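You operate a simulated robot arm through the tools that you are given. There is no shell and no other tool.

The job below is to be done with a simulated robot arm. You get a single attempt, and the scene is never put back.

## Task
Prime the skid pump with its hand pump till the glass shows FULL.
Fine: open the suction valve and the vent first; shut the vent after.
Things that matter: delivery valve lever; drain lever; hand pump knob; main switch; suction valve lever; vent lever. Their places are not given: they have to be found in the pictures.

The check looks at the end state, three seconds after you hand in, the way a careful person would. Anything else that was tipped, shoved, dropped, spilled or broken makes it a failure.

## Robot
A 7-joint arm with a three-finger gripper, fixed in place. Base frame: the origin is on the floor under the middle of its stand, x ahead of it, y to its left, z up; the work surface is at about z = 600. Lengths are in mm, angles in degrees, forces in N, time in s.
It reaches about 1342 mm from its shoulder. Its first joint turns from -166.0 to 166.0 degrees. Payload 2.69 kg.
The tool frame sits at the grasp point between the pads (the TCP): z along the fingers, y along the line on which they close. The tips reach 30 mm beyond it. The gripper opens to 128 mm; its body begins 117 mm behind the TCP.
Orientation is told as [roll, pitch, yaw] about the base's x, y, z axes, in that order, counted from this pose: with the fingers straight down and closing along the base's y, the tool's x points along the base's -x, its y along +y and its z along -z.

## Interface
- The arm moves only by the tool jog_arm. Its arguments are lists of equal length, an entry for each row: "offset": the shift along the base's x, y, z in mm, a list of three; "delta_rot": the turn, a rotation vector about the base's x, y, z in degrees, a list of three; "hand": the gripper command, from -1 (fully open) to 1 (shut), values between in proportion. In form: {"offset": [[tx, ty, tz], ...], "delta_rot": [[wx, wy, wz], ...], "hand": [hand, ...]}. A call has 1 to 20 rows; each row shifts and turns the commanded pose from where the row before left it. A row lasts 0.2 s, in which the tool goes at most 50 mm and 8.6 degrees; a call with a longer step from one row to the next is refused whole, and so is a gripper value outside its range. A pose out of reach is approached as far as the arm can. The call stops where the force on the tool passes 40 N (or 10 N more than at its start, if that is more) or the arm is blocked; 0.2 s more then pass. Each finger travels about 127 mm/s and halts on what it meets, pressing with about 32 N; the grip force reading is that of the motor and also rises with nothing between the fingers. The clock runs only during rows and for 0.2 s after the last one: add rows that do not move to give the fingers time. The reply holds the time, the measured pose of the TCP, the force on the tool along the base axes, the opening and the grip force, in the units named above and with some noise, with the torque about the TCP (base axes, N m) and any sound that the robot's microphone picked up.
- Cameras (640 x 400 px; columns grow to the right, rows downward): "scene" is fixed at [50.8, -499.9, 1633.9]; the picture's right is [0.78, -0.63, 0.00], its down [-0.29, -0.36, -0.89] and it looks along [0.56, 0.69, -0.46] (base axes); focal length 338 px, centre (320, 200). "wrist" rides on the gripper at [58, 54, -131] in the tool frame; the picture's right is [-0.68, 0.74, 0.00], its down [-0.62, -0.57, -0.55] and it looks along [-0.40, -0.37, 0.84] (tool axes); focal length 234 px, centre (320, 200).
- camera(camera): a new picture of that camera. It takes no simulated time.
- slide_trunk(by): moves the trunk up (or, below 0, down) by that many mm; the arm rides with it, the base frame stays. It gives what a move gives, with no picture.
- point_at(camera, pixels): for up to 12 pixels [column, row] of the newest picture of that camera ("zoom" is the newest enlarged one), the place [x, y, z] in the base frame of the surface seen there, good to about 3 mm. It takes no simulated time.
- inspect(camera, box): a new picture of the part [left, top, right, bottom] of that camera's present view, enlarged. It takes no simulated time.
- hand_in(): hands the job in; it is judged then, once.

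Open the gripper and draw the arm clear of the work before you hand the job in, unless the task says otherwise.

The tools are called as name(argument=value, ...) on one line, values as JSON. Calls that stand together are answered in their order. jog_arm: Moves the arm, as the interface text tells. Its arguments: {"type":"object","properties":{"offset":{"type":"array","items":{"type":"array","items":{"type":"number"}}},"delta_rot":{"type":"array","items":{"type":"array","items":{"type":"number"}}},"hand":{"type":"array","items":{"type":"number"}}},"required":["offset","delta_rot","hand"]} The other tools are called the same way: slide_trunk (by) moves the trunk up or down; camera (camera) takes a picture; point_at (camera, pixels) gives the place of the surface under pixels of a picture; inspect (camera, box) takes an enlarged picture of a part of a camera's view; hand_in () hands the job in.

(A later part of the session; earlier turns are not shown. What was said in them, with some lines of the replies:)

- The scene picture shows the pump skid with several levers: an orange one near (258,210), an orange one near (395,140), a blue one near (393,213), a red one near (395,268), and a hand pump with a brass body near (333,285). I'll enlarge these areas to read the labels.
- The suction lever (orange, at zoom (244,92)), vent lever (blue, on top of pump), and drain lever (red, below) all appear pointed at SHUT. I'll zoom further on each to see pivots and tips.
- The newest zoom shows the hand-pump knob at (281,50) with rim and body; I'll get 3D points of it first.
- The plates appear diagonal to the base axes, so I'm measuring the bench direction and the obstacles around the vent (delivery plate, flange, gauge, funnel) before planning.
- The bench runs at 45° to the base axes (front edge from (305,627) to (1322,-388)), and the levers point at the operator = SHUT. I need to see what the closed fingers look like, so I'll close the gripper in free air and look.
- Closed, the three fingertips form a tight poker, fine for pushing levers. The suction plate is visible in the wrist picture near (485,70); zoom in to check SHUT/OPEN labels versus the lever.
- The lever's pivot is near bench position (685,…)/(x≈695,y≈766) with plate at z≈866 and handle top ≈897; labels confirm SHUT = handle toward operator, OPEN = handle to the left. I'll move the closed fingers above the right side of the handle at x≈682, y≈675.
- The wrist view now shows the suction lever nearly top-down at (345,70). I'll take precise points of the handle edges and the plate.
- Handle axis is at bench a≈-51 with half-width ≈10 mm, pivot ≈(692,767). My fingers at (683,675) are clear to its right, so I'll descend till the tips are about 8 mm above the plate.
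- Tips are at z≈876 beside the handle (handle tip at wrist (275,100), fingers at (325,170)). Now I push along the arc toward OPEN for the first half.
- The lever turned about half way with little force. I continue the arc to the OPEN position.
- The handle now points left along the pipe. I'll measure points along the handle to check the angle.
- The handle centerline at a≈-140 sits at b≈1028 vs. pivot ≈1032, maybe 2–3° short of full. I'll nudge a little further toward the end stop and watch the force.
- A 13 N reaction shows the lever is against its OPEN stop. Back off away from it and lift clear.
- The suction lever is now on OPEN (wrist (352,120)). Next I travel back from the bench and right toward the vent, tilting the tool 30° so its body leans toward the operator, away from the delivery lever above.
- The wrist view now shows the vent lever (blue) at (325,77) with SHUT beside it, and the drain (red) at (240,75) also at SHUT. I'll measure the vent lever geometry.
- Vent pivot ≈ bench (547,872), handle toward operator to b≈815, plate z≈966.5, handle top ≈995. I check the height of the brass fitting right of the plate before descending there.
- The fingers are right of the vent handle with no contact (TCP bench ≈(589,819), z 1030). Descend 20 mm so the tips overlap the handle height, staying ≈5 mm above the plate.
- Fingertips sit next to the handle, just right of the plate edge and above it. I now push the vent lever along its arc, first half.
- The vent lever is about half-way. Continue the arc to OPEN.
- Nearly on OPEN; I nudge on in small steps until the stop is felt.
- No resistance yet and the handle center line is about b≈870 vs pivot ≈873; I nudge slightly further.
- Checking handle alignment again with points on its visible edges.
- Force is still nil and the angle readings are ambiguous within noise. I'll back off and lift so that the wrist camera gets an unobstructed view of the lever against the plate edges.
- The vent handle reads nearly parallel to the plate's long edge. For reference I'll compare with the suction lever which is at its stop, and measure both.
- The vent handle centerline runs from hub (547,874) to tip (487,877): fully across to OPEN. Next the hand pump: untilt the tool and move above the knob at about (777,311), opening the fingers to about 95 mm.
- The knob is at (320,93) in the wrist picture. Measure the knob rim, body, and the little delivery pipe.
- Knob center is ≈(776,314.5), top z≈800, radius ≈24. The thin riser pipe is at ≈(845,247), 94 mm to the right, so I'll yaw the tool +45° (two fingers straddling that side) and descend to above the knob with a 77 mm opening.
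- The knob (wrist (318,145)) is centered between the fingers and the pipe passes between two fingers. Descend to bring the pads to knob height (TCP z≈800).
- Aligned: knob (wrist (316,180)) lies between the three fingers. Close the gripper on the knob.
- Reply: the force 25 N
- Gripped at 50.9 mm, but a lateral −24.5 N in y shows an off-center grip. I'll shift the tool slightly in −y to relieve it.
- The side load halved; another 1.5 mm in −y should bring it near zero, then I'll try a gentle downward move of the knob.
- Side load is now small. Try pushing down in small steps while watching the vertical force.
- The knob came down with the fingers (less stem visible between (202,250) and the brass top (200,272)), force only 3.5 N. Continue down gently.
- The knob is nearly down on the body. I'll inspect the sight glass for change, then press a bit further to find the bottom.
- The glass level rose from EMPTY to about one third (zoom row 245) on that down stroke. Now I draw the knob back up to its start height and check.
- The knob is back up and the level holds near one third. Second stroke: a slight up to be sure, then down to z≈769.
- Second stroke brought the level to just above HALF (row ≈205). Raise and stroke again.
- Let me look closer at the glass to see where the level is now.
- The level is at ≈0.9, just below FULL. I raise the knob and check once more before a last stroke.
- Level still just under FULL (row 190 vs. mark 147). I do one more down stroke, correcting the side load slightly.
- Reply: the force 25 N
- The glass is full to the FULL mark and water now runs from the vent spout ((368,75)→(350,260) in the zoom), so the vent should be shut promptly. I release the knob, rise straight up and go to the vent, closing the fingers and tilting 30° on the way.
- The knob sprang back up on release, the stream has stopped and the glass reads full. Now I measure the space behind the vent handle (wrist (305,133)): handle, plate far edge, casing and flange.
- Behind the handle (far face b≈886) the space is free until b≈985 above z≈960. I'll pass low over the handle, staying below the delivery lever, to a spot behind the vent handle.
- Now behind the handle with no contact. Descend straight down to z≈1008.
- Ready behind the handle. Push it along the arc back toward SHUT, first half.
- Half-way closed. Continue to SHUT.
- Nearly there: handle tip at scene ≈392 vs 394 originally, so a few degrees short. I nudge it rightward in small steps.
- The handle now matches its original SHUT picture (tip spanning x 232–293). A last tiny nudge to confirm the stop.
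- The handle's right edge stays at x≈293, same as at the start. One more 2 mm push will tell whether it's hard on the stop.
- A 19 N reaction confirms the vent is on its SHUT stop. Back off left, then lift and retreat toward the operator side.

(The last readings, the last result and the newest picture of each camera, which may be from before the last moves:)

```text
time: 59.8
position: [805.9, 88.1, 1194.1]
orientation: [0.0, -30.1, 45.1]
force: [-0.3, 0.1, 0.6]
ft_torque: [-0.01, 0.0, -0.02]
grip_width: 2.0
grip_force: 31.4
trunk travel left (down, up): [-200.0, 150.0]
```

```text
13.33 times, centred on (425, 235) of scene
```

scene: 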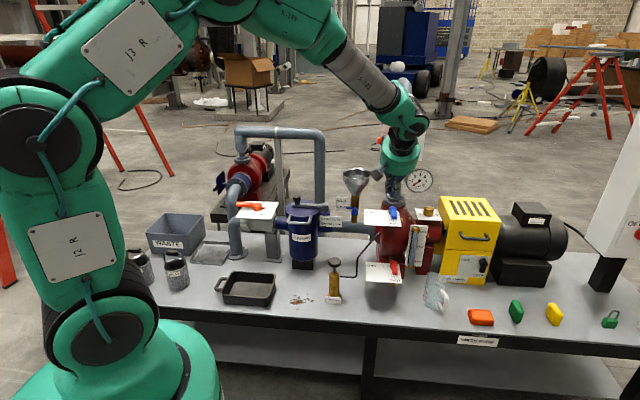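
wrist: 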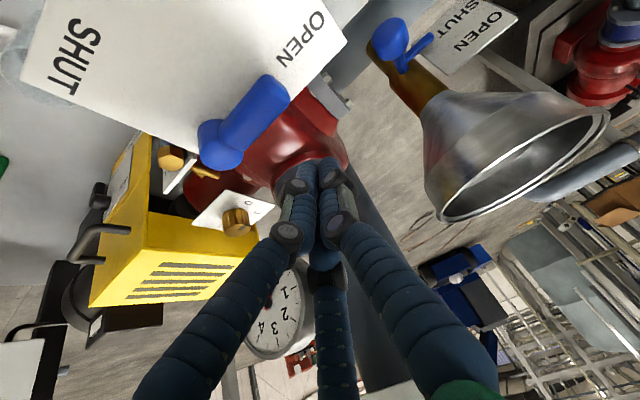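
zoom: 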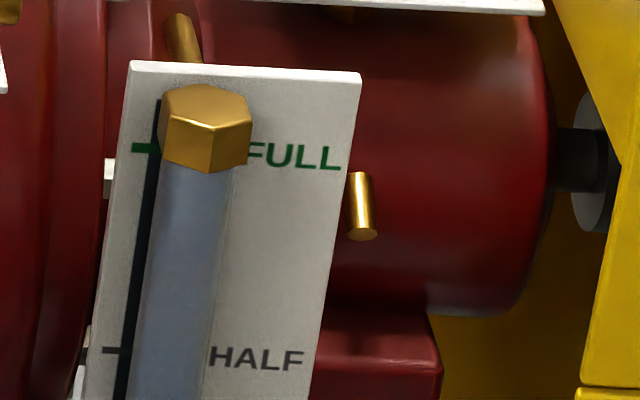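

The glass stands at FULL and the vent is on SHUT. I retreat further, open the gripper, and check the delivery lever and the rest.

jog_arm(offset=[[-35, -5, 25], [-35, -5, 25], [-35, -5, 25], [-35, -5, 25], [-35, -5, 0], [0, 0, 0], [0, 0, 0], [0, 0, 0]], delta_rot=[[-4.243, 4.243, 0], [-4.243, 4.243, 0], [-4.243, 4.243, 0], [-4.243, 4.243, 0], [-4.243, 4.243, 0], [0, 0, 0], [0, 0, 0], [0, 0, 0]], hand=[1, 1, 1, 1, -1, -1, -1, -1])

camera(camera="scene")

inspect(camera="scene", box=[340, 80, 460, 240])

inspect(camera="scene", box=[210, 180, 450, 320])

```text
time: 61.6
position: [630.4, 67.8, 1293.5]
orientation: [0.0, 0.0, 45.0]
force: [0.9, -0.3, 0.8]
ft_torque: [-0.04, 0.02, 0.0]
grip_width: 128.0
grip_force: 0.0
trunk travel left (down, up): [-200.0, 150.0]
```

```text
taken
```

scene: 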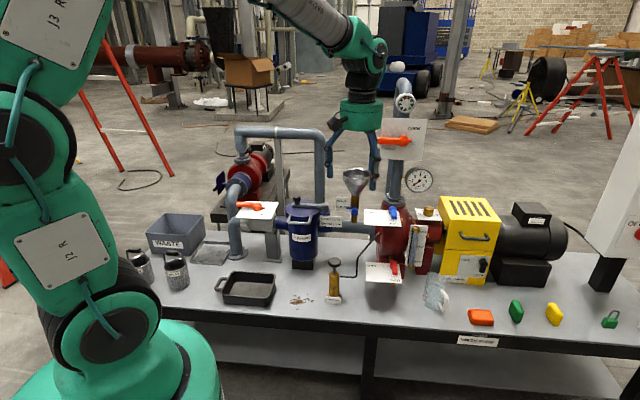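

```text
2.50 times, centred on (400, 160) of scene
```

zoom: 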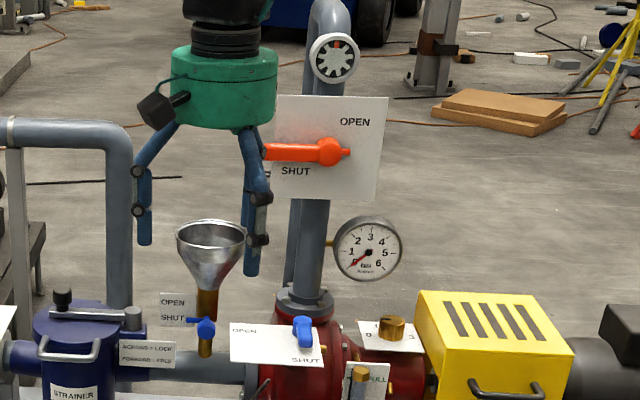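

```text
2.67 times, centred on (330, 250) of scene
```

zoom: 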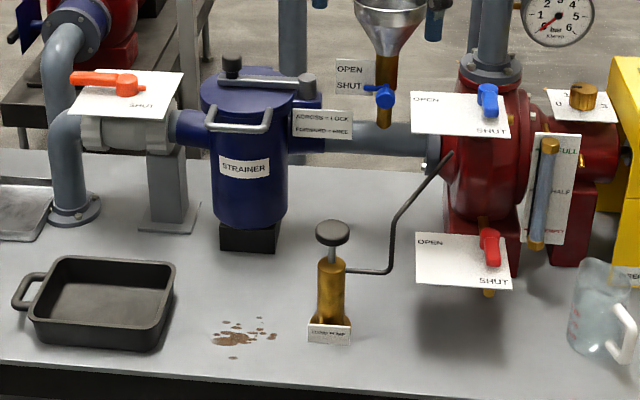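

The final pictures show:
- **Suction:** OPEN (handle left, at zoom (105,82)).
- **Vent, drain and delivery:** all on SHUT.
- **Glass:** full.
- **Hand pump knob:** back up.
- **Other items:** nothing else looks disturbed.

The arm is clear and the gripper is open, so I'm handing in.

hand_in()

```text
The job is handed in.
```

The skid pump is primed. The sight glass stands at FULL, and the level held there after the vent was shut.

- **Suction valve:** opened to its stop first, and left open.
- **Vent:** opened before pumping, then shut against its stop once the glass was full.
- **Hand pump:** it took four strokes. The knob came back up on its own when I let go.
- **Untouched:** the delivery and drain levers still point at SHUT, and I never went near the main switch.

On the last stroke a thin stream of water ran from the vent spout. It had stopped by my next picture, and I saw no puddle on the bench. If the check counts that overflow as a spill, it could be marked against the job.

I opened the gripper and drew the arm clear before handing in.
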